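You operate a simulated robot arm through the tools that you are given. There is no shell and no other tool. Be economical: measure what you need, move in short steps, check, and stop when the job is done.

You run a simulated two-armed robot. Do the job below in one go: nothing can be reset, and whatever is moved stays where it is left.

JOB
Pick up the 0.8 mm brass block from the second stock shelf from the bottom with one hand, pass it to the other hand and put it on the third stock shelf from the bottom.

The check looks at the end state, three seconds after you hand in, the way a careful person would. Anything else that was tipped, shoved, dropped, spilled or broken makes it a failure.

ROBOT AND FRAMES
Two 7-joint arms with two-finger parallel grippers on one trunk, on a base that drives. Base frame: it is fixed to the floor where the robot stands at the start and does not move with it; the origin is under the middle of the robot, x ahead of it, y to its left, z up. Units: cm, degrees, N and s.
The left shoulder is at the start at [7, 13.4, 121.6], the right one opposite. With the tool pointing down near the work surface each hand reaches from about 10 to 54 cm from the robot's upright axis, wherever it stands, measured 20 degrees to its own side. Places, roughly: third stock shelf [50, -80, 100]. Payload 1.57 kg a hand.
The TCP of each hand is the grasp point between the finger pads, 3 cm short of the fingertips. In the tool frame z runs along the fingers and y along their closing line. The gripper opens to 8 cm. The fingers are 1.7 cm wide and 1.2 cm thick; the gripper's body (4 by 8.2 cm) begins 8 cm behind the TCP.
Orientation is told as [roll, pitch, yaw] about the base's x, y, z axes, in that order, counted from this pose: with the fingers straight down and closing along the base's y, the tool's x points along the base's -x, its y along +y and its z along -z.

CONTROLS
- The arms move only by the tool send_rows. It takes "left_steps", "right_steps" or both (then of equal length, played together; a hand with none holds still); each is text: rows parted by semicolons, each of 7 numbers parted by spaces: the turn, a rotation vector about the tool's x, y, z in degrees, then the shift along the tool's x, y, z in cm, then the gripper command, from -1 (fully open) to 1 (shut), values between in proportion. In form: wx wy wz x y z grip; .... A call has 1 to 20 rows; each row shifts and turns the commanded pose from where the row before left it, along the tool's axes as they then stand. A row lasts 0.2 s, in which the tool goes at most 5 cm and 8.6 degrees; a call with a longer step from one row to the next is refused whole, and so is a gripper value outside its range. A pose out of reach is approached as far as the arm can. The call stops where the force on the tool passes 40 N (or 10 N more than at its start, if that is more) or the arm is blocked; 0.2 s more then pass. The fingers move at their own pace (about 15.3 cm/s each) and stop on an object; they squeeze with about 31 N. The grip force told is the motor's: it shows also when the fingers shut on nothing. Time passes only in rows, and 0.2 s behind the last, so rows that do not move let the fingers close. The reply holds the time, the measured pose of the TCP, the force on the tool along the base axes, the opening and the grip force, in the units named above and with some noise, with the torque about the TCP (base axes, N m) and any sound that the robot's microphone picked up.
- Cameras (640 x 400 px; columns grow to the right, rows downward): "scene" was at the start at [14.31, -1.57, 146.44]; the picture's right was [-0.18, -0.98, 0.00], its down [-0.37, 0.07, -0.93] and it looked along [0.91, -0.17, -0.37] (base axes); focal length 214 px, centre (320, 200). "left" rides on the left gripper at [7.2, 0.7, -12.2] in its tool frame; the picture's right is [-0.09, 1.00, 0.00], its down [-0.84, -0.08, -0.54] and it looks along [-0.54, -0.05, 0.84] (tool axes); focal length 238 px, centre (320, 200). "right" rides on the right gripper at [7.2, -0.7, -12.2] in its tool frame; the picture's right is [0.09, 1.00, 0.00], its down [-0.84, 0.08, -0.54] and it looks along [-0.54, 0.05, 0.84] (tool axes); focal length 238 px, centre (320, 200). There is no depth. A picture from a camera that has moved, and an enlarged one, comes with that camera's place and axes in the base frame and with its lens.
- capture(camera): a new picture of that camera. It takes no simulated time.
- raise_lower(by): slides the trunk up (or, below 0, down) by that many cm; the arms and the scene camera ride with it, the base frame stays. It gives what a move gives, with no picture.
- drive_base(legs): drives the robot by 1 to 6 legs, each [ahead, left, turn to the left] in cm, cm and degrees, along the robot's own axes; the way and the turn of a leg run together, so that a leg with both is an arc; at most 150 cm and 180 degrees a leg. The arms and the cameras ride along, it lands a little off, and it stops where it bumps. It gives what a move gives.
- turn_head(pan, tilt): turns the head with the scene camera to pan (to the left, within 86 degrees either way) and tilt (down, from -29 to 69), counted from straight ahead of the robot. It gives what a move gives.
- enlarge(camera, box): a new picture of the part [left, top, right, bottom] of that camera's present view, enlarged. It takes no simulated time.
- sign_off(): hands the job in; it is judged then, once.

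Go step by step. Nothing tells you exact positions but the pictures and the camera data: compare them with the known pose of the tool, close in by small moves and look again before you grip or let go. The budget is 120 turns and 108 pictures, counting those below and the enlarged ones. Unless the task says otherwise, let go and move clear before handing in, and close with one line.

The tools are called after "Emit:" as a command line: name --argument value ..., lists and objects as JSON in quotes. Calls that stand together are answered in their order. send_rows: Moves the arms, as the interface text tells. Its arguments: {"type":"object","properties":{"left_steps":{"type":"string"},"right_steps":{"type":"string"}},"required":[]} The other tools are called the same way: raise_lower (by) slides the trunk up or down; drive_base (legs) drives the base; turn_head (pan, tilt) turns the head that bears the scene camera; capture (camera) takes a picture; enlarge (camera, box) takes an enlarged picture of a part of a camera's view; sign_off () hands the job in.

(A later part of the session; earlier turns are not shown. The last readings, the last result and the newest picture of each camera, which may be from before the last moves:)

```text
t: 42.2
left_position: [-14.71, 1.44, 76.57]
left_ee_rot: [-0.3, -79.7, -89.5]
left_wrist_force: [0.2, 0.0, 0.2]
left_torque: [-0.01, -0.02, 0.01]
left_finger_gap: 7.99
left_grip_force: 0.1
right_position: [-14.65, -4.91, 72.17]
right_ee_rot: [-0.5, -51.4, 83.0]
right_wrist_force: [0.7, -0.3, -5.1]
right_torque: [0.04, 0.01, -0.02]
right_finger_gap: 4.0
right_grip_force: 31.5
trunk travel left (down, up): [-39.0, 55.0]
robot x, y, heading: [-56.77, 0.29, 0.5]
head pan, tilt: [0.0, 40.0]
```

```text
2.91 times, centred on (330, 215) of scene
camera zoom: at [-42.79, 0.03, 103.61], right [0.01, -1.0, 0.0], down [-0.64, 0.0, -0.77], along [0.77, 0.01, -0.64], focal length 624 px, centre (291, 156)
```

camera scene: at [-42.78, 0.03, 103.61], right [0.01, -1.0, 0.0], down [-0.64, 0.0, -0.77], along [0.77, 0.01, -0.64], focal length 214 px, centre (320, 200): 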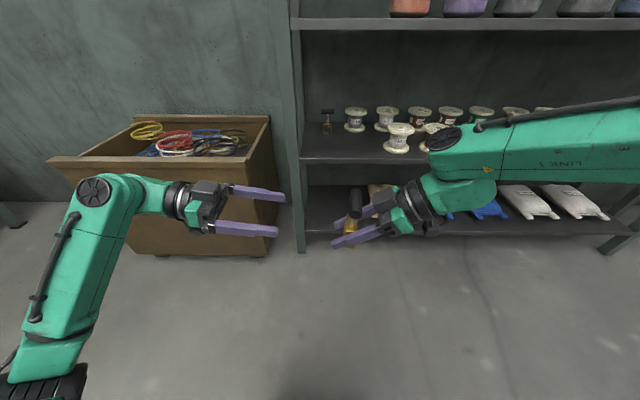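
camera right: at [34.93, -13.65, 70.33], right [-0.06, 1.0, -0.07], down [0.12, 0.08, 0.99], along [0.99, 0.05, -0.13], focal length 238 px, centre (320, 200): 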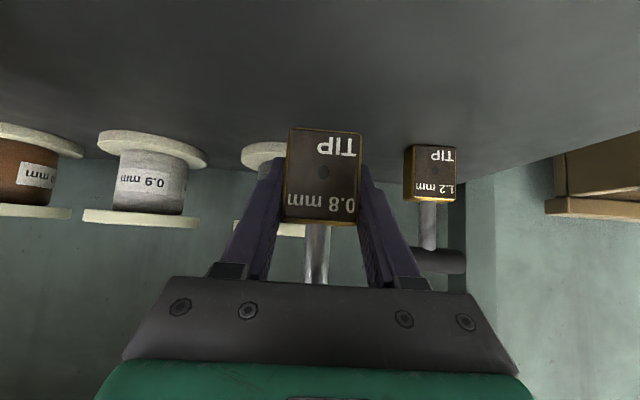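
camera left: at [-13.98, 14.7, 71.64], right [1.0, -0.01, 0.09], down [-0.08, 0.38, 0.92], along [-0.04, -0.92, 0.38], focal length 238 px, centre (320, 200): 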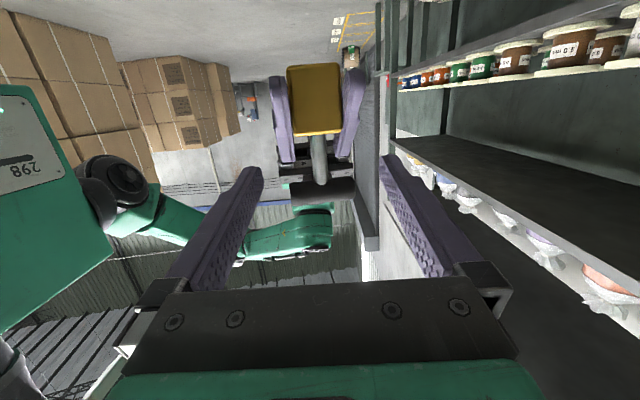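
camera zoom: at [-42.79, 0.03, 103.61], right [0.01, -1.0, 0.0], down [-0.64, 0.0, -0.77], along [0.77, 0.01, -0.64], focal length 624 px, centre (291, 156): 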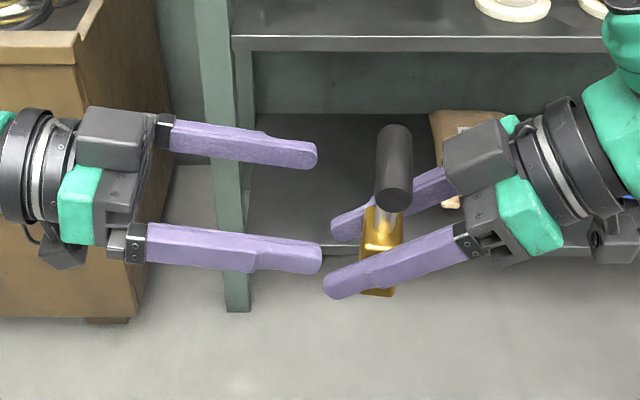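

Still aligned (stem at x -14.55, free z 73.8 to 77.7). I go the last 4.4 cm so the stem sits 1.5 cm past the grasp point, clear of the right fingers, and look before closing.

Emit:
send_rows --left_steps "0 0 0 -0.2 0.06 2.21 -1;0 0 0 -0.2 0.06 2.21 -1"

Emit:
capture --camera "left"

Emit:
enlarge --camera "scene" --box '[220, 160, 440, 270]'

```text
t: 42.8
left_position: [-14.32, -3.29, 76.16]
left_ee_rot: [-0.2, -79.8, -89.4]
left_wrist_force: [0.1, 0.0, 0.4]
left_torque: [-0.02, -0.01, 0.01]
left_finger_gap: 8.0
left_grip_force: 0.1
right_position: [-14.69, -4.88, 72.1]
right_ee_rot: [-0.6, -51.3, 82.8]
right_wrist_force: [-0.1, -0.4, -4.4]
right_torque: [0.05, -0.01, -0.02]
right_finger_gap: 3.99
right_grip_force: 31.0
trunk travel left (down, up): [-39.0, 55.0]
robot x, y, heading: [-56.56, 0.37, 0.6]
head pan, tilt: [0.0, 40.0]
```

```text
72 pictures are left
camera left: at [-13.81, 10.15, 71.22], right [1.0, -0.01, 0.09], down [-0.08, 0.38, 0.92], along [-0.04, -0.92, 0.38], focal length 238 px, centre (320, 200)
```

left: 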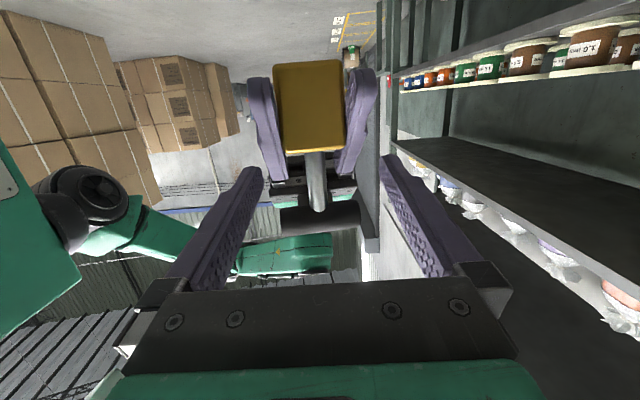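

```text
2.91 times, centred on (330, 215) of scene
camera zoom: at [-42.79, 0.04, 103.61], right [0.01, -1.0, 0.0], down [-0.64, -0.01, -0.77], along [0.77, 0.01, -0.64], focal length 624 px, centre (291, 156)
```

zoom: 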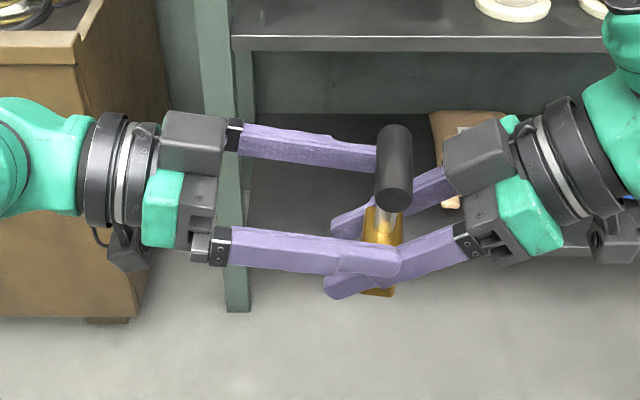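

The left fingers straddle the stem, above the right hand's fingers and below the bar. I nudge 0.15 cm and close the left hand.

Emit:
send_rows --left_steps "0 0 0 0 -0.15 0 -1;0 0 0 0 0 0 0;0 0 0 0 0 0 0.5;0 0 0 0 0 0 1;0 0 0 0 0 0 1;0 0 0 0 0 0 1"

Emit:
capture --camera "left"

Emit:
enlarge --camera "scene" --box '[220, 160, 440, 270]'

```text
t: 44.2
left_position: [-14.79, -3.1, 76.12]
left_ee_rot: [-0.3, -79.7, -89.5]
left_wrist_force: [-12.7, 1.3, 2.5]
left_torque: [0.11, -0.28, -0.34]
left_finger_gap: 1.35
left_grip_force: 30.4
right_position: [-14.5, -4.97, 72.18]
right_ee_rot: [-0.8, -51.3, 82.9]
right_wrist_force: [13.7, -1.5, -6.2]
right_torque: [-0.05, 0.75, 0.11]
right_finger_gap: 3.98
right_grip_force: 31.1
trunk travel left (down, up): [-39.0, 55.0]
robot x, y, heading: [-56.39, 0.21, 0.5]
head pan, tilt: [0.0, 40.0]
```

```text
70 pictures are left
camera left: at [-13.98, 10.13, 71.21], right [1.0, -0.01, 0.09], down [-0.08, 0.38, 0.92], along [-0.05, -0.92, 0.38], focal length 238 px, centre (320, 200)
```

left: 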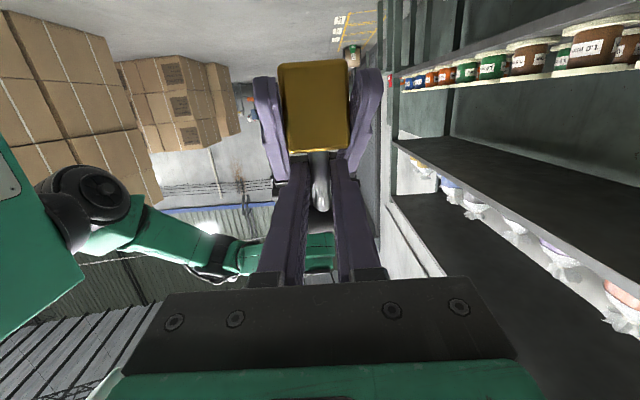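

```text
2.91 times, centred on (330, 215) of scene
camera zoom: at [-42.79, 0.06, 103.61], right [0.01, -1.0, 0.0], down [-0.64, -0.01, -0.77], along [0.77, 0.01, -0.64], focal length 624 px, centre (291, 156)
```

zoom: 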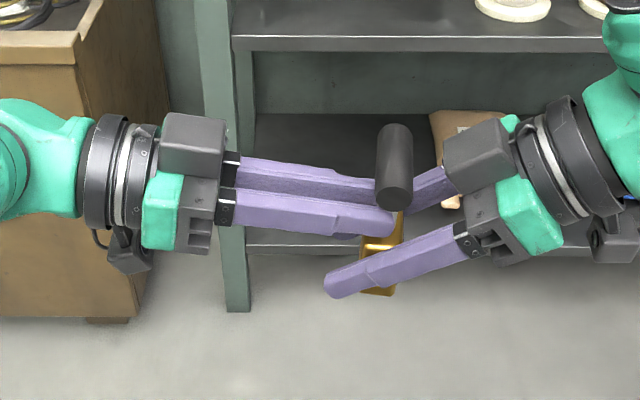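

The left hand has the stem, with about 13 N of sideways strain between the hands. I relieve this by a small shift of the left hand before letting go with the right.

Emit:
send_rows --left_steps "0 0 0 0 -0.2 0 1;0 0 0 0 0 0 1"

```text
t: 44.8
left_position: [-14.86, -3.04, 76.05]
left_ee_rot: [-0.1, -79.8, -89.5]
left_wrist_force: [-6.1, -2.7, 3.0]
left_torque: [0.23, -0.13, -0.2]
left_finger_gap: 1.36
left_grip_force: 29.9
right_position: [-14.72, -4.73, 72.08]
right_ee_rot: [-0.4, -51.2, 82.9]
right_wrist_force: [7.1, 2.9, -7.6]
right_torque: [-0.28, 0.34, 0.07]
right_finger_gap: 4.0
right_grip_force: 31.2
trunk travel left (down, up): [-39.0, 55.0]
robot x, y, heading: [-56.35, -0.03, 0.4]
head pan, tilt: [0.0, 40.0]
```

The strain is halving; one more small shift, then the right hand opens.

Emit:
send_rows --left_steps "0 0 0 0 -0.18 0 1;0 0 0 0 0 0 1;0 0 0 0 0 0 1;0 0 0 0 0 0 1;0 0 0 0 0 0 1;0 0 0 0 0 0 1" --right_steps "0 0 0 0 0 0 1;0 0 0 0 0 0 1;0 0 0 0 0 0 0;0 0 0 0 0 0 -0.5;0 0 0 0 0 0 -1;0 0 0 0 0 0 -1"

Emit:
capture --camera "left"

Emit:
enlarge --camera "scene" --box '[220, 160, 440, 270]'

```text
t: 46.2
left_position: [-14.96, -3.2, 76.04]
left_ee_rot: [-0.3, -79.8, -89.3]
left_wrist_force: [0.4, -0.2, -0.9]
left_torque: [0.14, -0.04, -0.01]
left_finger_gap: 1.33
left_grip_force: 30.3
right_position: [-14.67, -4.84, 72.01]
right_ee_rot: [-0.6, -51.3, 83.0]
right_wrist_force: [0.6, -1.0, 0.0]
right_torque: [0.0, 0.0, 0.01]
right_finger_gap: 8.03
right_grip_force: 0.0
trunk travel left (down, up): [-39.0, 55.0]
robot x, y, heading: [-56.29, 0.07, 0.6]
head pan, tilt: [0.0, 40.0]
```

```text
68 pictures are left
camera left: at [-14.35, 10.19, 71.15], right [1.0, -0.01, 0.09], down [-0.08, 0.38, 0.92], along [-0.04, -0.92, 0.38], focal length 238 px, centre (320, 200)
```

left: 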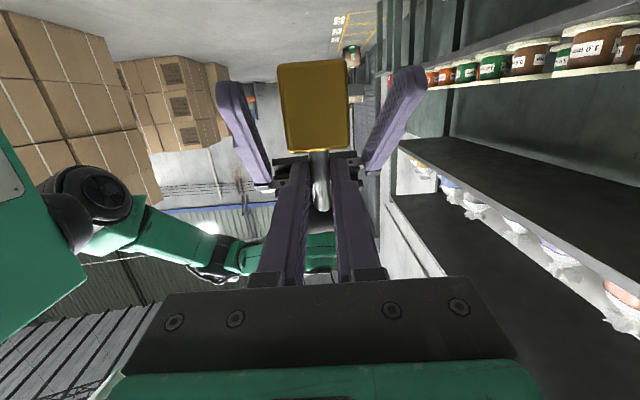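

```text
2.91 times, centred on (330, 215) of scene
camera zoom: at [-42.79, 0.06, 103.61], right [0.01, -1.0, 0.0], down [-0.64, -0.01, -0.77], along [0.77, 0.01, -0.64], focal length 624 px, centre (291, 156)
```

zoom: 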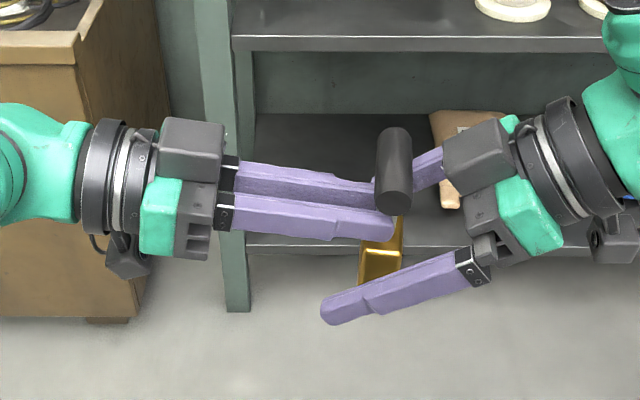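

The left hand holds the block; the right fingers are open around it. I draw the right hand straight back along its own axis.

Emit:
send_rows --right_steps "0 0 0 0 0 -3 -1;0 0 0 0 0 -3 -1;0 0 0 0 0 -3 -1;0 0 0 0 0 -3 -1;0 0 0 0 0 -3 -1"

Emit:
capture --camera "left"

Emit:
capture --camera "scene"

```text
t: 47.4
left_position: [-15.06, -3.15, 75.99]
left_ee_rot: [-0.1, -79.7, -89.5]
left_wrist_force: [0.0, -0.2, -0.6]
left_torque: [0.08, 0.0, 0.01]
left_finger_gap: 1.34
left_grip_force: 30.2
right_position: [-16.27, -16.17, 81.84]
right_ee_rot: [-0.6, -50.3, 82.9]
right_wrist_force: [0.9, -0.4, -0.3]
right_torque: [-0.01, 0.0, 0.0]
right_finger_gap: 8.01
right_grip_force: 0.1
trunk travel left (down, up): [-39.0, 55.0]
robot x, y, heading: [-56.55, -0.22, 0.7]
head pan, tilt: [0.0, 40.0]
```

```text
66 pictures are left
camera left: at [-14.37, 10.17, 71.17], right [1.0, -0.01, 0.09], down [-0.08, 0.38, 0.92], along [-0.04, -0.92, 0.38], focal length 238 px, centre (320, 200)
```

left: 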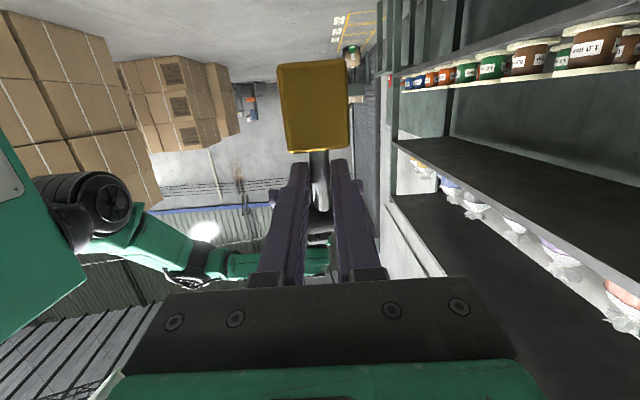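

```text
65 pictures are left
camera scene: at [-42.83, 0.04, 103.62], right [0.01, -1.0, 0.0], down [-0.64, 0.0, -0.77], along [0.77, 0.01, -0.64], focal length 214 px, centre (320, 200)
```

scene: 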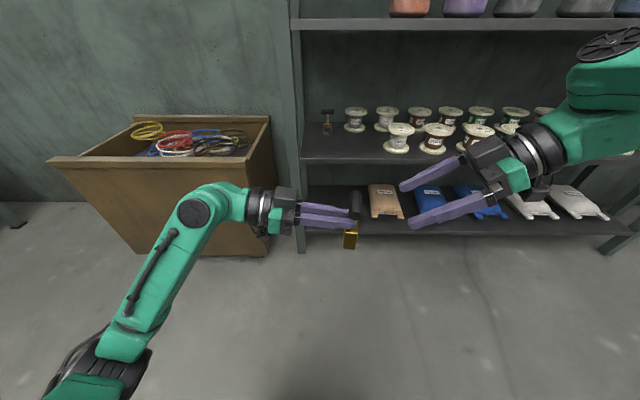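

The handover worked: the left hand alone carries the block by its stem. I part the hands, then turn both to point forward.

Emit:
send_rows --left_steps "0 0 0 0.43 0 -2.46 1;0 0 0 0.43 0 -2.46 1;0 0 0 0.43 0 -2.46 1;0 0 0 0.43 0 -2.46 1;-4.93 0 -0.87 0 0 0 1;-4.93 0 -0.87 0 0 0 1;-4.93 0 -0.87 0 0 0 1;-4.93 0 -0.87 0 0 0 1;-4.93 0 -0.87 0 0 0 1;-4.93 0 -0.87 0 0 0 1;-4.93 0 -0.87 0 0 0 1;-4.93 0 -0.87 0 0 0 1;-4.93 0 -0.87 0 0 0 1;-4.93 0 -0.87 0 0 0 1" --right_steps "0 0 0 1.28 -0.24 -1.52 -1;0 0 0 1.28 -0.24 -1.52 -1;0 0 0 1.28 -0.24 -1.52 -1;0 0 0 0 0 0 -1;6.13 0 5.14 0 0 0 -1;6.13 0 5.14 0 0 0 -1;6.13 0 5.14 0 0 0 -1;6.13 0 5.14 0 0 0 -1;6.13 0 5.14 0 0 0 -1;6.13 0 5.14 0 0 0 -1;6.13 0 5.14 0 0 0 -1;6.13 0 5.14 0 0 0 -1;6.13 0 5.14 0 0 0 -1;6.13 0 5.14 0 0 0 -1"

Emit:
capture --camera "scene"

Emit:
capture --camera "left"

```text
t: 50.4
left_position: [-11.08, 7.71, 76.34]
left_ee_rot: [-4.4, -81.4, -40.6]
left_wrist_force: [0.2, -0.4, -4.7]
left_torque: [0.08, 0.1, 0.02]
left_finger_gap: 1.35
left_grip_force: 30.4
left hand out of reach, approached as far as the arm can: row 9, 10, 12, 13, 14
right_position: [-12.36, -26.27, 68.6]
right_ee_rot: [0.4, -50.3, 2.0]
right_wrist_force: [0.1, -0.2, -0.6]
right_torque: [-0.04, 0.0, 0.02]
right_finger_gap: 8.0
right_grip_force: 0.0
right hand out of reach, approached as far as the arm can: row 7, 8, 9, 10, 11, 12, 13
trunk travel left (down, up): [-39.0, 55.0]
robot x, y, heading: [-56.68, 0.05, 0.7]
head pan, tilt: [0.0, 40.0]
```

```text
64 pictures are left
camera scene: at [-42.76, 0.0, 103.61], right [0.01, -1.0, 0.0], down [-0.64, 0.0, -0.77], along [0.77, 0.01, -0.64], focal length 214 px, centre (320, 200)
```

scene: 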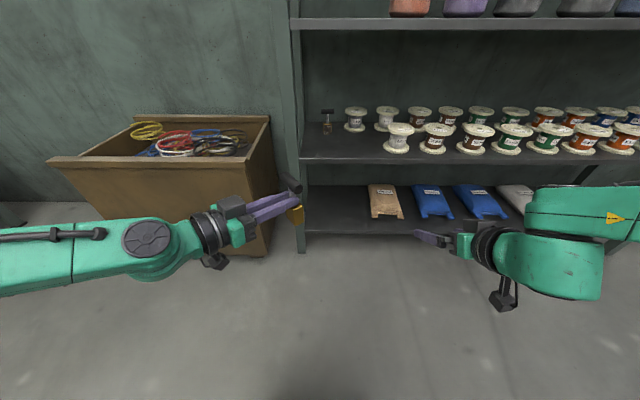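

```text
63 pictures are left
camera left: at [-19.71, 17.45, 71.01], right [0.71, 0.7, 0.08], down [-0.34, 0.24, 0.91], along [0.61, -0.68, 0.41], focal length 238 px, centre (320, 200)
```

left: 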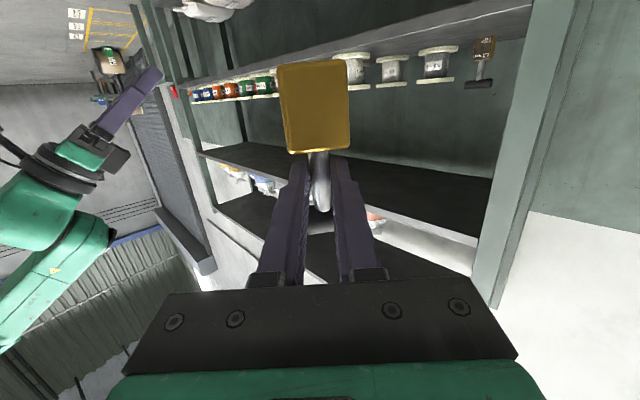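

The left turn is half done with the arm at its inner limit there. I move it a bit outward and then finish the turn.

Emit:
send_rows --left_steps "0 0 0 -0.35 1.6 1.9 1;0 0 0 -0.35 1.6 1.9 1;0 0 0 -0.35 1.6 1.9 1;0 0 0 -0.35 1.6 1.9 1;-4.93 0 -0.87 0 0 0 1;-4.93 0 -0.87 0 0 0 1;-4.93 0 -0.87 0 0 0 1;-4.93 0 -0.87 0 0 0 1;-4.93 0 -0.87 0 0 0 1;-4.93 0 -0.87 0 0 0 1;-4.93 0 -0.87 0 0 0 1;-4.93 0 -0.87 0 0 0 1"

Emit:
capture --camera "scene"

Emit:
capture --camera "left"

```text
t: 53.0
left_position: [-0.26, 25.58, 67.8]
left_ee_rot: [-10.9, -81.0, 4.8]
left_wrist_force: [0.5, 0.4, -4.1]
left_torque: [0.02, 0.11, -0.03]
left_finger_gap: 1.35
left_grip_force: 30.5
left hand out of reach, approached as far as the arm can: row 7, 8, 9, 10, 11, 12
right_position: [-12.38, -26.14, 68.7]
right_ee_rot: [0.4, -50.3, 2.2]
right_wrist_force: [0.3, 0.1, 1.2]
right_torque: [0.0, -0.03, 0.0]
right_finger_gap: 8.0
right_grip_force: 0.1
trunk travel left (down, up): [-39.0, 55.0]
robot x, y, heading: [-56.15, -0.12, 0.8]
head pan, tilt: [0.0, 40.0]
```

```text
62 pictures are left
camera scene: at [-42.76, 0.13, 103.61], right [0.01, -1.0, 0.0], down [-0.64, -0.01, -0.77], along [0.77, 0.01, -0.64], focal length 214 px, centre (320, 200)
```

scene: 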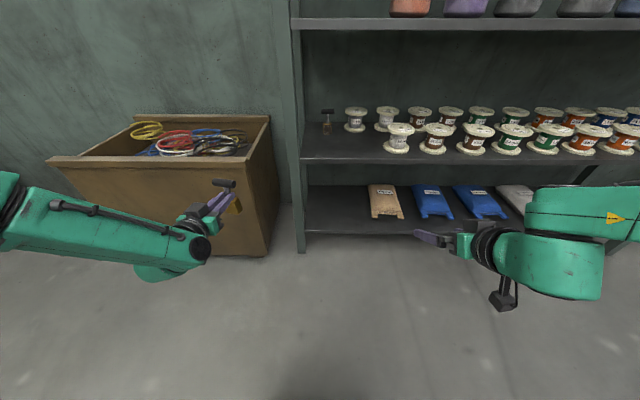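

```text
61 pictures are left
camera left: at [-13.2, 27.44, 62.56], right [0.12, 0.99, 0.06], down [-0.41, -0.01, 0.91], along [0.9, -0.13, 0.41], focal length 238 px, centre (320, 200)
```

left: 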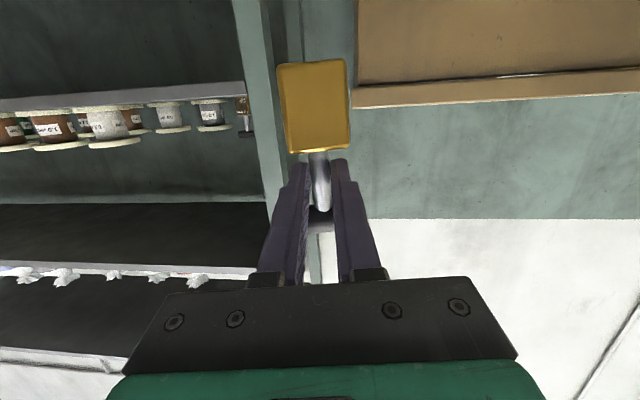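

The hand points forward now, but the arm drifted left and low as that pose was beyond reach. I'll probe from here with a small upward, rightward move.

Emit:
send_rows --left_steps "0 0 0 0 0 0 1"

Emit:
send_rows --left_steps "0 0 0 -1.5 -1.5 1.5 1;0 0 0 -1.5 -1.5 1.5 1"

```text
t: 53.4
left_position: [-0.27, 25.52, 67.91]
left_ee_rot: [-10.7, -81.1, 4.7]
left_wrist_force: [-0.2, 0.1, -4.6]
left_torque: [0.01, 0.13, 0.03]
left_finger_gap: 1.33
left_grip_force: 30.0
right_position: [-12.28, -26.26, 68.69]
right_ee_rot: [0.5, -50.3, 2.3]
right_wrist_force: [-0.3, -0.1, -0.9]
right_torque: [0.01, -0.01, 0.0]
right_finger_gap: 8.0
right_grip_force: 0.2
trunk travel left (down, up): [-39.0, 55.0]
robot x, y, heading: [-56.82, -0.11, 0.7]
head pan, tilt: [0.0, 40.0]
```

```text
t: 54.0
left_position: [2.37, 26.59, 68.51]
left_ee_rot: [-9.8, -80.8, 4.1]
left_wrist_force: [0.1, -0.1, -4.3]
left_torque: [-0.01, 0.12, -0.03]
left_finger_gap: 1.34
left_grip_force: 30.5
left hand out of reach, approached as far as the arm can: row 1, 2
right_position: [-12.29, -26.13, 68.71]
right_ee_rot: [0.5, -50.4, 2.2]
right_wrist_force: [-0.1, 0.6, -0.2]
right_torque: [0.02, -0.02, 0.0]
right_finger_gap: 7.98
right_grip_force: 0.1
trunk travel left (down, up): [-39.0, 55.0]
robot x, y, heading: [-56.64, 0.04, 0.5]
head pan, tilt: [0.0, 40.0]
```

Pointing straight ahead at this height hits a joint limit. I turn back to pointing ahead-right, where the arm was fine, and raise the hand relative to the shoulder.

Emit:
send_rows --left_steps "4.93 0 0.87 0 0 0 1;4.93 0 0.87 0 0 0 1;4.93 0 0.87 0 0 0 1;4.93 0 0.87 0 0 0 1;4.93 0 0.87 0 0 0 1;4.93 0 0.87 0 0 0 1;4.93 0 0.87 0 0 0 1;4.93 0 0.87 0 0 0 1;0 0 0 -2.9 0 -0.5 1;0 0 0 -2.9 0 -0.5 1;0 0 0 -2.9 0 -0.5 1;0 0 0 -2.9 0 -0.5 1"

Emit:
capture --camera "scene"

Emit:
capture --camera "left"

```text
t: 56.6
left_position: [2.33, 27.02, 80.38]
left_ee_rot: [-4.9, -81.5, -40.1]
left_wrist_force: [0.2, -0.6, -4.2]
left_torque: [0.08, 0.09, -0.03]
left_finger_gap: 1.32
left_grip_force: 30.5
right_position: [-12.27, -26.08, 68.62]
right_ee_rot: [0.5, -50.3, 2.1]
right_wrist_force: [-0.1, -0.7, -0.1]
right_torque: [0.0, 0.0, 0.02]
right_finger_gap: 8.0
right_grip_force: 0.0
trunk travel left (down, up): [-39.0, 55.0]
robot x, y, heading: [-56.46, -0.14, 0.7]
head pan, tilt: [0.0, 40.0]
```

```text
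60 pictures are left
camera scene: at [-42.81, 0.07, 103.61], right [0.01, -1.0, 0.0], down [-0.64, -0.01, -0.77], along [0.77, 0.01, -0.64], focal length 214 px, centre (320, 200)
```

scene: 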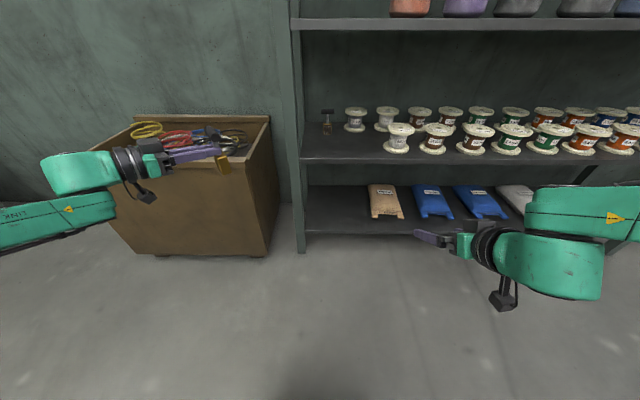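

```text
59 pictures are left
camera left: at [-6.47, 36.72, 75.07], right [0.71, 0.7, 0.08], down [-0.34, 0.24, 0.91], along [0.61, -0.67, 0.41], focal length 238 px, centre (320, 200)
```

left: 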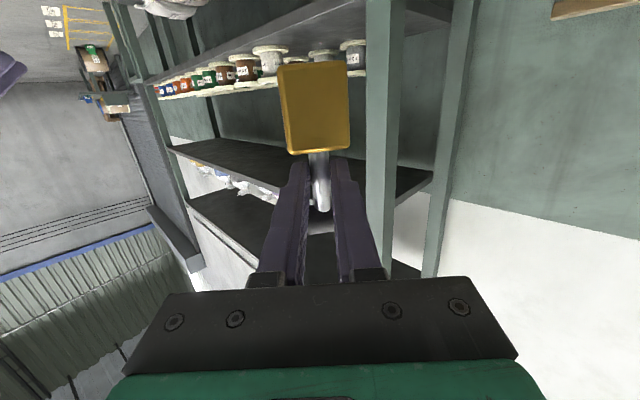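

No limit flagged here. I raise the hand further above the shoulder and try turning towards straight ahead again.

Emit:
send_rows --left_steps "0 0 0 -2.96 0 -0.5 1;0 0 0 -2.96 0 -0.5 1;0 0 0 -2.96 0 -0.5 1;0 0 0 -2.96 0 -0.5 1;0 0 0 -2.96 0 -0.5 1;0 0 0 -2.96 0 -0.5 1;0 0 0 -2.96 0 -0.5 1;-4.93 0 -0.87 0 0 0 1;-4.93 0 -0.87 0 0 0 1;-4.93 0 -0.87 0 0 0 1;-4.93 0 -0.87 0 0 0 1"

Emit:
capture --camera "scene"

```text
t: 59.0
left_position: [2.28, 27.44, 101.42]
left_ee_rot: [-7.3, -81.1, -17.7]
left_wrist_force: [-0.2, -0.3, -5.1]
left_torque: [0.08, 0.1, 0.01]
left_finger_gap: 1.38
left_grip_force: 30.4
right_position: [-12.42, -26.09, 68.61]
right_ee_rot: [0.5, -50.3, 2.1]
right_wrist_force: [-0.9, -0.3, -0.1]
right_torque: [-0.02, 0.02, 0.01]
right_finger_gap: 8.01
right_grip_force: 0.0
trunk travel left (down, up): [-39.0, 55.0]
robot x, y, heading: [-56.48, -0.34, 0.1]
head pan, tilt: [0.0, 40.0]
```

```text
58 pictures are left
camera scene: at [-42.8, 0.07, 103.61], right [0.01, -1.0, 0.0], down [-0.64, -0.01, -0.77], along [0.77, 0.01, -0.64], focal length 214 px, centre (320, 200)
```

scene: 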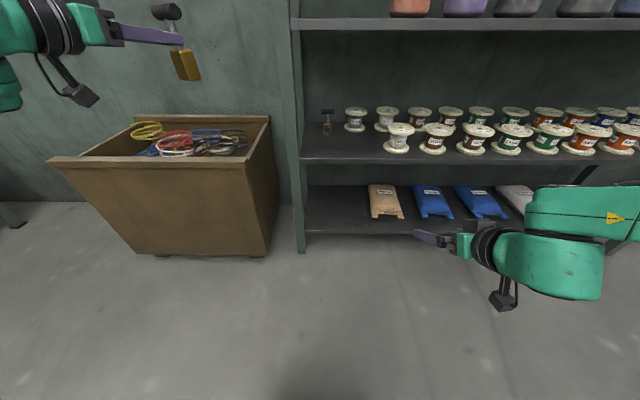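

That works with no limit flags; the hand can turn further at this height. I finish the turn and move it inward to the right.

Emit:
send_rows --left_steps "-4.93 0 -0.87 0 0 0 1;-4.93 0 -0.87 0 0 0 1;-4.93 0 -0.87 0 0 0 1;-4.93 0 -0.87 0 0 0 1;0 0 0 0 -2.5 0 1;0 0 0 0 -2.5 0 1;0 0 0 0 -2.5 0 1;0 0 0 0 -2.5 0 1"

Emit:
turn_head --pan 10 --tilt 15

Emit:
capture --camera "scene"

Emit:
capture --camera "left"

```text
t: 60.8
left_position: [1.48, 17.2, 101.62]
left_ee_rot: [-8.4, -80.5, 3.5]
left_wrist_force: [0.0, -0.2, -4.4]
left_torque: [-0.01, 0.11, 0.01]
left_finger_gap: 1.36
left_grip_force: 29.8
right_position: [-12.24, -26.21, 68.55]
right_ee_rot: [0.5, -50.3, 2.2]
right_wrist_force: [0.0, -0.5, 0.6]
right_torque: [-0.01, -0.02, 0.03]
right_finger_gap: 8.03
right_grip_force: 0.1
trunk travel left (down, up): [-39.0, 55.0]
robot x, y, heading: [-57.02, -0.1, 0.6]
head pan, tilt: [0.0, 40.0]
```

```text
t: 61.7
left_position: [1.5, 17.28, 101.64]
left_ee_rot: [-8.8, -80.6, 3.8]
left_wrist_force: [0.2, -0.6, -4.0]
left_torque: [0.02, 0.13, -0.01]
left_finger_gap: 1.36
left_grip_force: 29.5
right_position: [-12.3, -26.24, 68.58]
right_ee_rot: [0.4, -50.3, 2.2]
right_wrist_force: [0.5, -0.5, -0.2]
right_torque: [-0.01, 0.02, -0.03]
right_finger_gap: 7.99
right_grip_force: 0.0
trunk travel left (down, up): [-39.0, 55.0]
robot x, y, heading: [-56.53, -0.25, 0.5]
head pan, tilt: [10.0, 15.0]
```

```text
57 pictures are left
camera scene: at [-42.09, 1.71, 107.56], right [0.18, -0.98, 0.0], down [-0.26, -0.05, -0.97], along [0.95, 0.17, -0.26], focal length 214 px, centre (320, 200)
```

scene: 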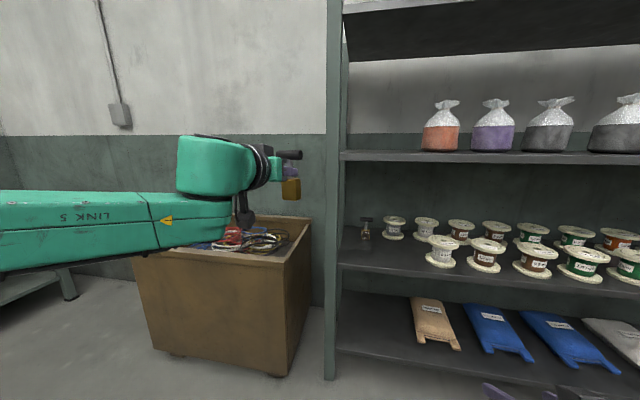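

```text
56 pictures are left
camera left: at [-11.52, 18.98, 96.41], right [0.1, 0.99, 0.07], down [-0.4, -0.02, 0.92], along [0.91, -0.12, 0.4], focal length 238 px, centre (320, 200)
```

left: 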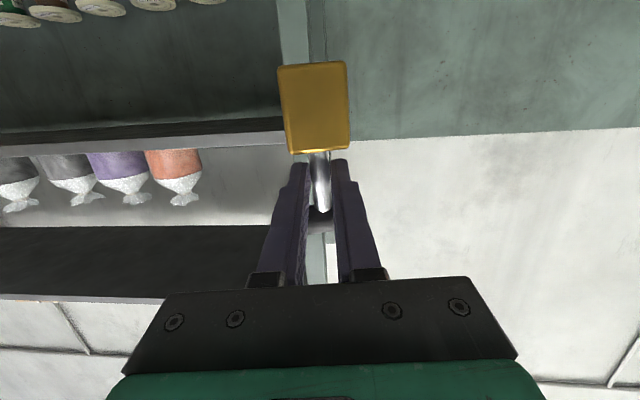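

The left hand now points straight ahead with the block level, at z 101.6. I pull the right hand back a little, raise the trunk and shift the base right so the block faces the empty stretch at the left of the third shelf.

Emit:
send_rows --right_steps "0 0 0 1.6 0 -1.9 -1;0 0 0 1.6 0 -1.9 -1"

Emit:
raise_lower --by 16

Emit:
drive_base --legs '[[0, -24, 0]]'

Emit:
turn_head --pan 15 --tilt 20

Emit:
capture --camera "scene"

```text
t: 62.3
left_position: [1.41, 17.03, 101.72]
left_ee_rot: [-8.0, -80.7, 3.0]
left_wrist_force: [-0.5, -0.8, -4.3]
left_torque: [0.02, 0.16, 0.0]
left_finger_gap: 1.35
left_grip_force: 30.4
right_position: [-16.69, -27.2, 69.05]
right_ee_rot: [0.3, -51.3, 0.9]
right_wrist_force: [0.8, 0.0, 0.4]
right_torque: [-0.02, -0.03, 0.02]
right_finger_gap: 7.99
right_grip_force: 0.0
right hand out of reach, approached as far as the arm can: row 2
trunk travel left (down, up): [-39.0, 55.0]
robot x, y, heading: [-56.48, 0.15, 0.7]
head pan, tilt: [10.0, 15.0]
```

```text
t: 64.2
left_position: [1.5, 17.41, 117.52]
left_ee_rot: [-8.8, -80.4, 3.8]
left_wrist_force: [0.4, 0.0, -4.2]
left_torque: [0.03, 0.14, 0.03]
left_finger_gap: 1.36
left_grip_force: 30.3
right_position: [-16.56, -27.11, 84.8]
right_ee_rot: [0.0, -51.3, 1.1]
right_wrist_force: [0.0, 0.1, 0.1]
right_torque: [0.02, 0.01, -0.01]
right_finger_gap: 8.0
right_grip_force: 0.0
trunk travel left (down, up): [-55.0, 39.0]
robot x, y, heading: [-56.24, 0.14, 0.5]
head pan, tilt: [10.0, 15.0]
```

```text
t: 65.9
left_position: [1.7, -6.87, 117.54]
left_ee_rot: [-8.9, -80.5, 3.9]
left_wrist_force: [-0.5, 1.6, -4.6]
left_torque: [0.01, 0.13, 0.02]
left_finger_gap: 1.37
left_grip_force: 29.9
right_position: [-16.35, -51.32, 84.96]
right_ee_rot: [0.2, -51.2, 1.0]
right_wrist_force: [0.4, 0.1, -0.3]
right_torque: [0.0, 0.02, 0.02]
right_finger_gap: 8.01
right_grip_force: 0.1
trunk travel left (down, up): [-55.0, 39.0]
robot x, y, heading: [-56.28, -24.01, 0.4]
head pan, tilt: [10.0, 15.0]
```

```text
t: 66.6
left_position: [1.72, -6.88, 117.46]
left_ee_rot: [-8.7, -80.5, 3.7]
left_wrist_force: [0.1, 1.0, -3.8]
left_torque: [0.0, 0.16, 0.0]
left_finger_gap: 1.37
left_grip_force: 30.3
right_position: [-16.5, -51.24, 84.96]
right_ee_rot: [0.2, -51.3, 0.9]
right_wrist_force: [0.3, 0.4, -0.9]
right_torque: [0.0, 0.0, 0.0]
right_finger_gap: 7.98
right_grip_force: 0.2
trunk travel left (down, up): [-55.0, 39.0]
robot x, y, heading: [-56.15, -24.54, 0.4]
head pan, tilt: [15.0, 20.0]
```

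```text
55 pictures are left
camera scene: at [-42.1, -21.63, 122.75], right [0.27, -0.96, 0.0], down [-0.33, -0.09, -0.94], along [0.91, 0.25, -0.34], focal length 214 px, centre (320, 200)
```

scene: 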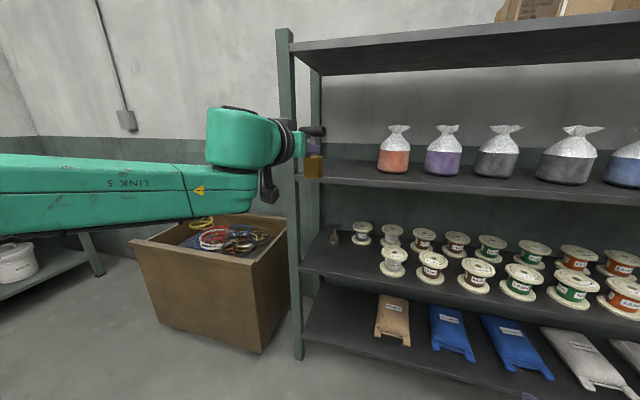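

The third shelf's surface comes out at about z 102.5, and the block's underside is at about 110.5, facing the free stretch. I drive ahead 25 cm and look again.

Emit:
drive_base --legs '[[25, 0, 0]]'

Emit:
capture --camera "scene"

Emit:
capture --camera "left"

```text
t: 68.4
left_position: [26.39, -6.55, 117.54]
left_ee_rot: [-8.7, -80.4, 4.0]
left_wrist_force: [0.1, -0.3, -4.7]
left_torque: [-0.05, 0.12, 0.01]
left_finger_gap: 1.35
left_grip_force: 29.9
right_position: [8.2, -50.87, 84.97]
right_ee_rot: [0.1, -51.4, 1.2]
right_wrist_force: [-0.2, 0.0, 0.7]
right_torque: [-0.04, -0.01, -0.02]
right_finger_gap: 7.98
right_grip_force: 0.1
trunk travel left (down, up): [-55.0, 39.0]
robot x, y, heading: [-31.74, -23.61, 0.7]
head pan, tilt: [15.0, 20.0]
```

```text
54 pictures are left
camera scene: at [-17.5, -21.36, 122.75], right [0.27, -0.96, 0.0], down [-0.33, -0.09, -0.94], along [0.91, 0.25, -0.34], focal length 214 px, centre (320, 200)
```

scene: 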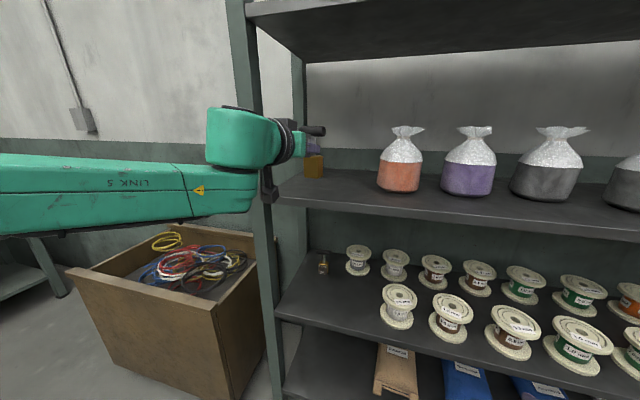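

```text
53 pictures are left
camera left: at [13.25, -4.86, 112.41], right [0.1, 0.99, 0.07], down [-0.4, -0.02, 0.92], along [0.91, -0.12, 0.4], focal length 238 px, centre (320, 200)
```

left: 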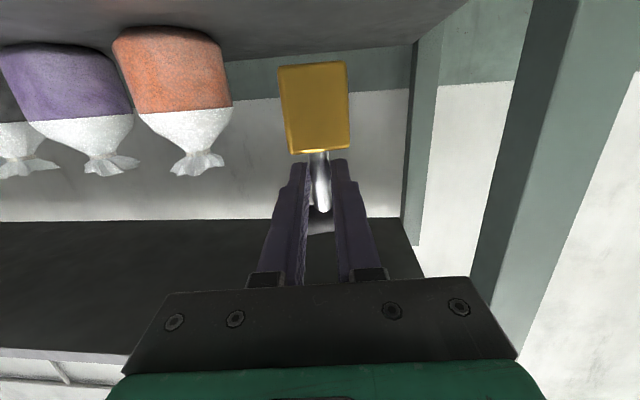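

All clear: post 15 cm to the left, bags to the right. I drive another 15 cm to bring the block over the shelf.

Emit:
drive_base --legs '[[15, 0, 0]]'

Emit:
capture --camera "scene"

Emit:
capture --camera "left"

Emit:
capture --camera "right"

```text
t: 69.8
left_position: [41.26, -6.37, 117.57]
left_ee_rot: [-8.8, -80.6, 4.0]
left_wrist_force: [0.5, 0.2, -4.3]
left_torque: [0.0, 0.12, -0.03]
left_finger_gap: 1.37
left_grip_force: 29.7
right_position: [23.18, -50.74, 84.94]
right_ee_rot: [0.1, -51.4, 1.1]
right_wrist_force: [0.7, -1.0, -0.1]
right_torque: [0.03, 0.01, 0.01]
right_finger_gap: 8.0
right_grip_force: 0.0
trunk travel left (down, up): [-55.0, 39.0]
robot x, y, heading: [-16.74, -24.01, 0.9]
head pan, tilt: [15.0, 20.0]
```

```text
52 pictures are left
camera scene: at [-2.55, -21.21, 122.76], right [0.27, -0.96, 0.0], down [-0.33, -0.09, -0.94], along [0.91, 0.25, -0.34], focal length 214 px, centre (320, 200)
```

scene: 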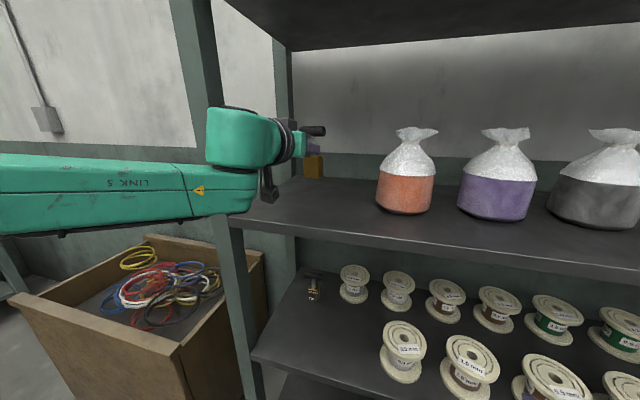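

```text
51 pictures are left
camera left: at [28.19, -4.69, 112.43], right [0.1, 0.99, 0.07], down [-0.4, -0.02, 0.92], along [0.91, -0.12, 0.4], focal length 238 px, centre (320, 200)
```

left: 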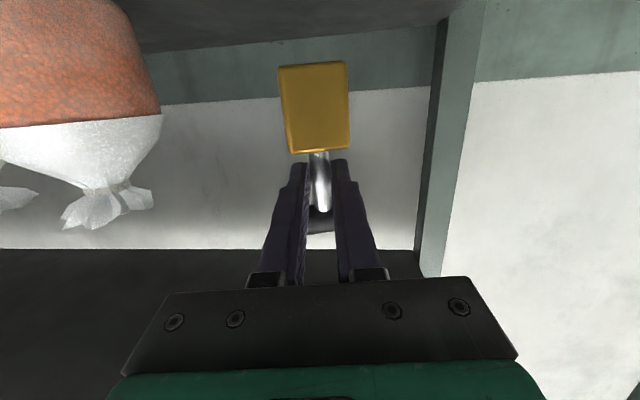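

```text
50 pictures are left
camera right: at [9.26, -51.77, 87.01], right [-0.08, 0.99, -0.07], down [0.1, 0.08, 0.99], along [0.99, 0.07, -0.1], focal length 238 px, centre (320, 200)
```

right: 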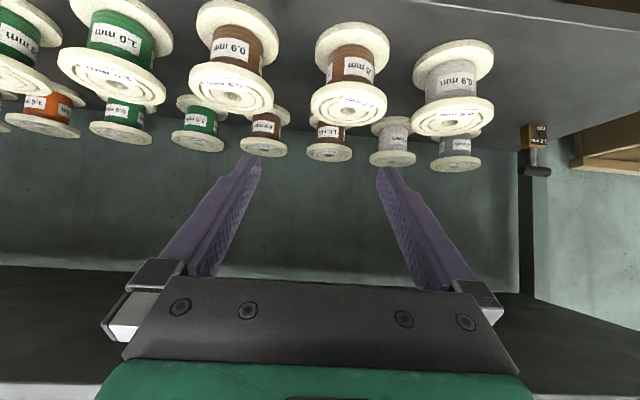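

The block is over the empty stretch with its underside at about z 110.8. I lower the trunk by 5.5 cm and then look at the remaining gap.

Emit:
raise_lower --by -5.5

Emit:
capture --camera "left"

Emit:
enlarge --camera "scene" --box '[220, 100, 440, 240]'

```text
t: 70.7
left_position: [41.06, -6.2, 112.07]
left_ee_rot: [-8.9, -80.6, 3.9]
left_wrist_force: [0.1, 0.7, -3.7]
left_torque: [0.04, 0.14, 0.01]
left_finger_gap: 1.34
left_grip_force: 30.1
right_position: [23.14, -50.87, 79.39]
right_ee_rot: [0.0, -51.4, 1.2]
right_wrist_force: [-0.3, -0.6, -0.2]
right_torque: [-0.03, -0.01, 0.0]
right_finger_gap: 8.03
right_grip_force: 0.0
trunk travel left (down, up): [-49.5, 44.5]
robot x, y, heading: [-16.88, -23.77, 0.7]
head pan, tilt: [15.0, 20.0]
```

```text
49 pictures are left
camera left: at [28.19, -4.69, 106.92], right [0.1, 0.99, 0.07], down [-0.4, -0.02, 0.92], along [0.91, -0.12, 0.4], focal length 238 px, centre (320, 200)
```

left: 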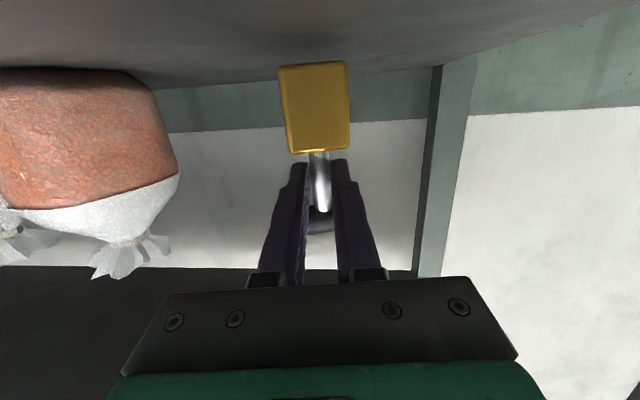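

```text
2.86 times, centred on (330, 170) of scene
camera zoom: at [-2.55, -21.21, 117.25], right [0.27, -0.96, 0.0], down [-0.33, -0.09, -0.94], along [0.91, 0.25, -0.34], focal length 613 px, centre (291, 286)
```

zoom: 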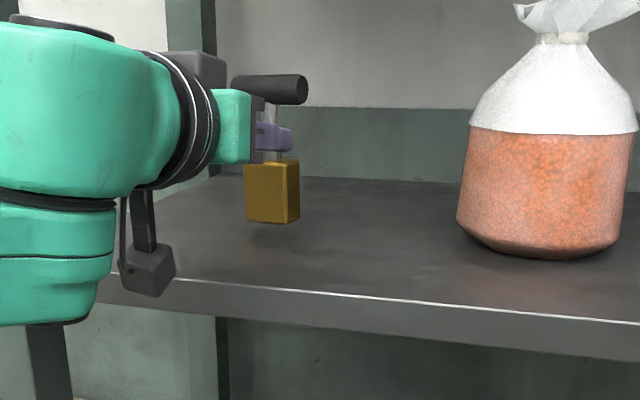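

The block hangs roughly 2 cm above the shelf, level and well clear of the bag. I lower it 1.4 cm with the arm and read the force.

Emit:
send_rows --left_steps "0 0 0 0.345 0 0.06 1;0 0 0 0.345 0 0.06 1;0 0 0 0.345 0 0.06 1;0 0 0 0.345 0 0.06 1;0 0 0 0 0 0 1"

Emit:
enlarge --camera "scene" --box '[260, 130, 360, 190]'

```text
t: 71.9
left_position: [41.21, -6.43, 110.88]
left_ee_rot: [-8.6, -80.8, 3.7]
left_wrist_force: [3.5, 0.6, 4.2]
left_torque: [0.17, -0.27, -0.07]
left_finger_gap: 1.34
left_grip_force: 30.4
right_position: [23.23, -50.81, 79.56]
right_ee_rot: [0.2, -51.2, 1.2]
right_wrist_force: [-0.2, -0.4, 0.1]
right_torque: [0.01, 0.04, 0.01]
right_finger_gap: 8.03
right_grip_force: 0.1
trunk travel left (down, up): [-49.5, 44.5]
robot x, y, heading: [-16.88, -23.82, 0.7]
head pan, tilt: [15.0, 20.0]
```

```text
6.40 times, centred on (310, 160) of scene
camera zoom: at [-2.59, -21.25, 117.27], right [0.27, -0.96, 0.0], down [-0.33, -0.09, -0.94], along [0.91, 0.25, -0.34], focal length 1373 px, centre (384, 456)
```

zoom: 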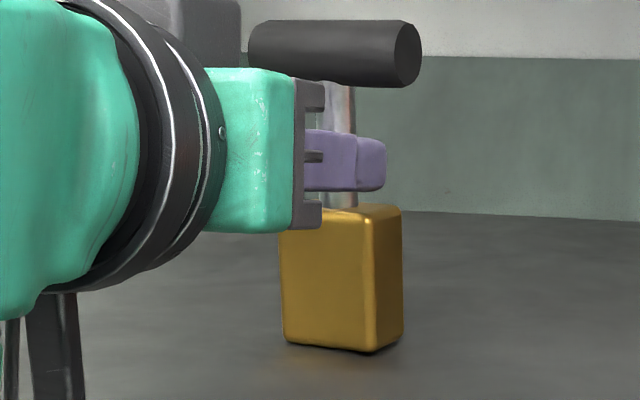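

The shelf is carrying the block now (force went from -4 to +4 N). I press 0.1 cm more to seat it flat, then open the left hand.

Emit:
send_rows --left_steps "0 0 0 0.1 0 0.02 1;0 0 0 0 0 0 1"

Emit:
enlarge --camera "scene" --box '[260, 130, 360, 190]'

```text
t: 72.5
left_position: [41.11, -6.43, 110.89]
left_ee_rot: [-8.3, -80.8, 3.3]
left_wrist_force: [6.0, -0.7, 11.4]
left_torque: [0.33, -0.57, -0.07]
left_finger_gap: 1.34
left_grip_force: 29.6
right_position: [23.17, -50.91, 79.57]
right_ee_rot: [0.2, -51.4, 0.9]
right_wrist_force: [0.0, 0.2, 0.0]
right_torque: [-0.03, -0.01, -0.01]
right_finger_gap: 8.01
right_grip_force: 0.0
trunk travel left (down, up): [-49.5, 44.5]
robot x, y, heading: [-16.77, -24.11, 0.3]
head pan, tilt: [15.0, 20.0]
```

```text
6.40 times, centred on (310, 160) of scene
camera zoom: at [-2.66, -21.3, 117.29], right [0.27, -0.96, 0.0], down [-0.33, -0.09, -0.94], along [0.91, 0.25, -0.34], focal length 1373 px, centre (384, 456)
```

zoom: 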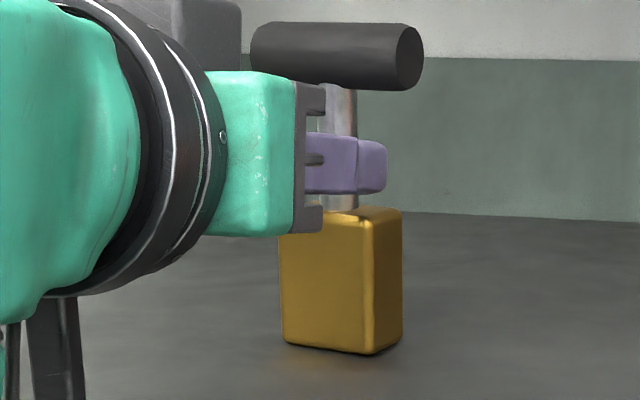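

Seated; I ease the pressing force off and open the fingers gradually.

Emit:
send_rows --left_steps "0 0 0 -0.17 0 -0.03 1;0 0 0 0 0 0 1;0 0 0 0 0 0 0.62;0 0 0 0 0 0 0.5;0 0 0 0 0 0 0.2;0 0 0 0 0 0 -0.3;0 0 0 0 0 0 -1;0 0 0 0 0 0 -1"

Emit:
capture --camera "left"

Emit:
enlarge --camera "scene" --box '[220, 100, 440, 240]'

```text
t: 74.3
left_position: [41.17, -6.34, 110.85]
left_ee_rot: [-8.8, -80.6, 4.0]
left_wrist_force: [0.5, 0.0, -0.9]
left_torque: [0.03, 0.02, -0.01]
left_finger_gap: 8.01
left_grip_force: 0.0
right_position: [23.12, -50.69, 79.43]
right_ee_rot: [0.0, -51.3, 1.1]
right_wrist_force: [-1.3, -0.7, 0.3]
right_torque: [-0.01, -0.02, -0.03]
right_finger_gap: 8.0
right_grip_force: 0.0
trunk travel left (down, up): [-49.5, 44.5]
robot x, y, heading: [-16.92, -23.83, 0.5]
head pan, tilt: [15.0, 20.0]
```

```text
45 pictures are left
camera left: at [28.17, -4.76, 105.74], right [0.1, 0.99, 0.07], down [-0.4, -0.02, 0.92], along [0.91, -0.12, 0.4], focal length 238 px, centre (320, 200)
```

left: 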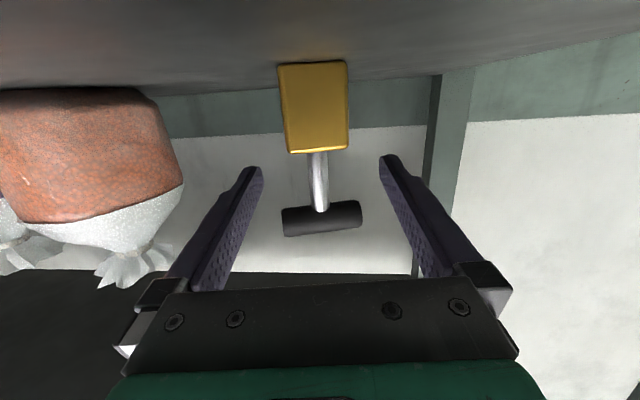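

```text
2.86 times, centred on (330, 170) of scene
camera zoom: at [-2.61, -21.23, 117.26], right [0.27, -0.96, 0.0], down [-0.33, -0.09, -0.94], along [0.91, 0.25, -0.34], focal length 613 px, centre (291, 286)
```

zoom: 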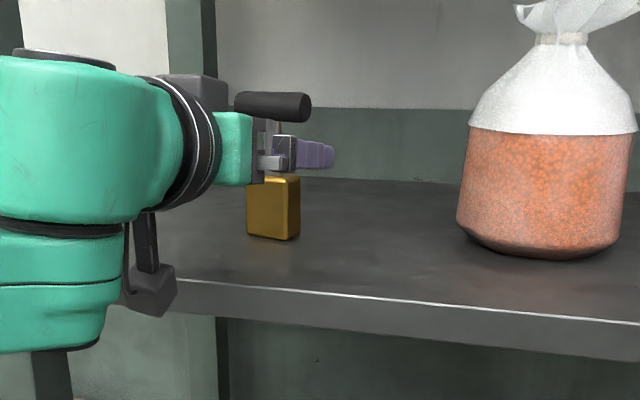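

The block stands on the shelf by itself. I draw the left hand back along its own axis, then back the base away.

Emit:
send_rows --left_steps "0 0 0 0 0 -1.5 -1;0 0 0 0 0 -1.5 -1;0 0 0 0 0 -1.5 -1;0 0 0 0 0 -1.5 -1"

Emit:
capture --camera "left"

```text
t: 75.3
left_position: [35.16, -5.75, 111.92]
left_ee_rot: [-8.8, -80.6, 4.1]
left_wrist_force: [0.1, -0.5, -0.2]
left_torque: [-0.02, -0.02, 0.0]
left_finger_gap: 8.01
left_grip_force: 0.0
right_position: [23.1, -50.72, 79.56]
right_ee_rot: [0.1, -51.4, 1.1]
right_wrist_force: [0.2, 0.6, -0.6]
right_torque: [-0.01, 0.05, -0.03]
right_finger_gap: 8.0
right_grip_force: 0.0
trunk travel left (down, up): [-49.5, 44.5]
robot x, y, heading: [-16.81, -24.04, 0.7]
head pan, tilt: [15.0, 20.0]
```

```text
43 pictures are left
camera left: at [22.19, -4.18, 106.66], right [0.1, 0.99, 0.07], down [-0.4, -0.02, 0.91], along [0.91, -0.12, 0.4], focal length 238 px, centre (320, 200)
```

left: 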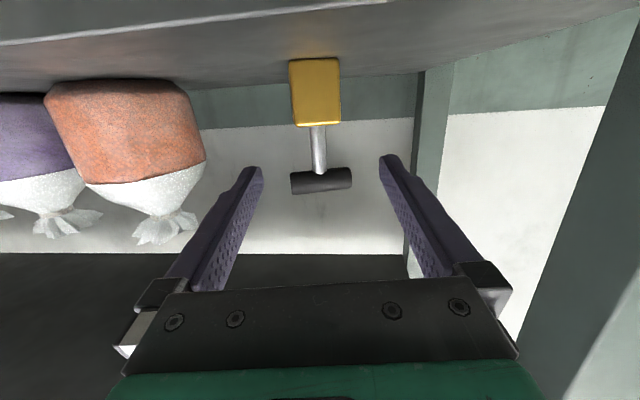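

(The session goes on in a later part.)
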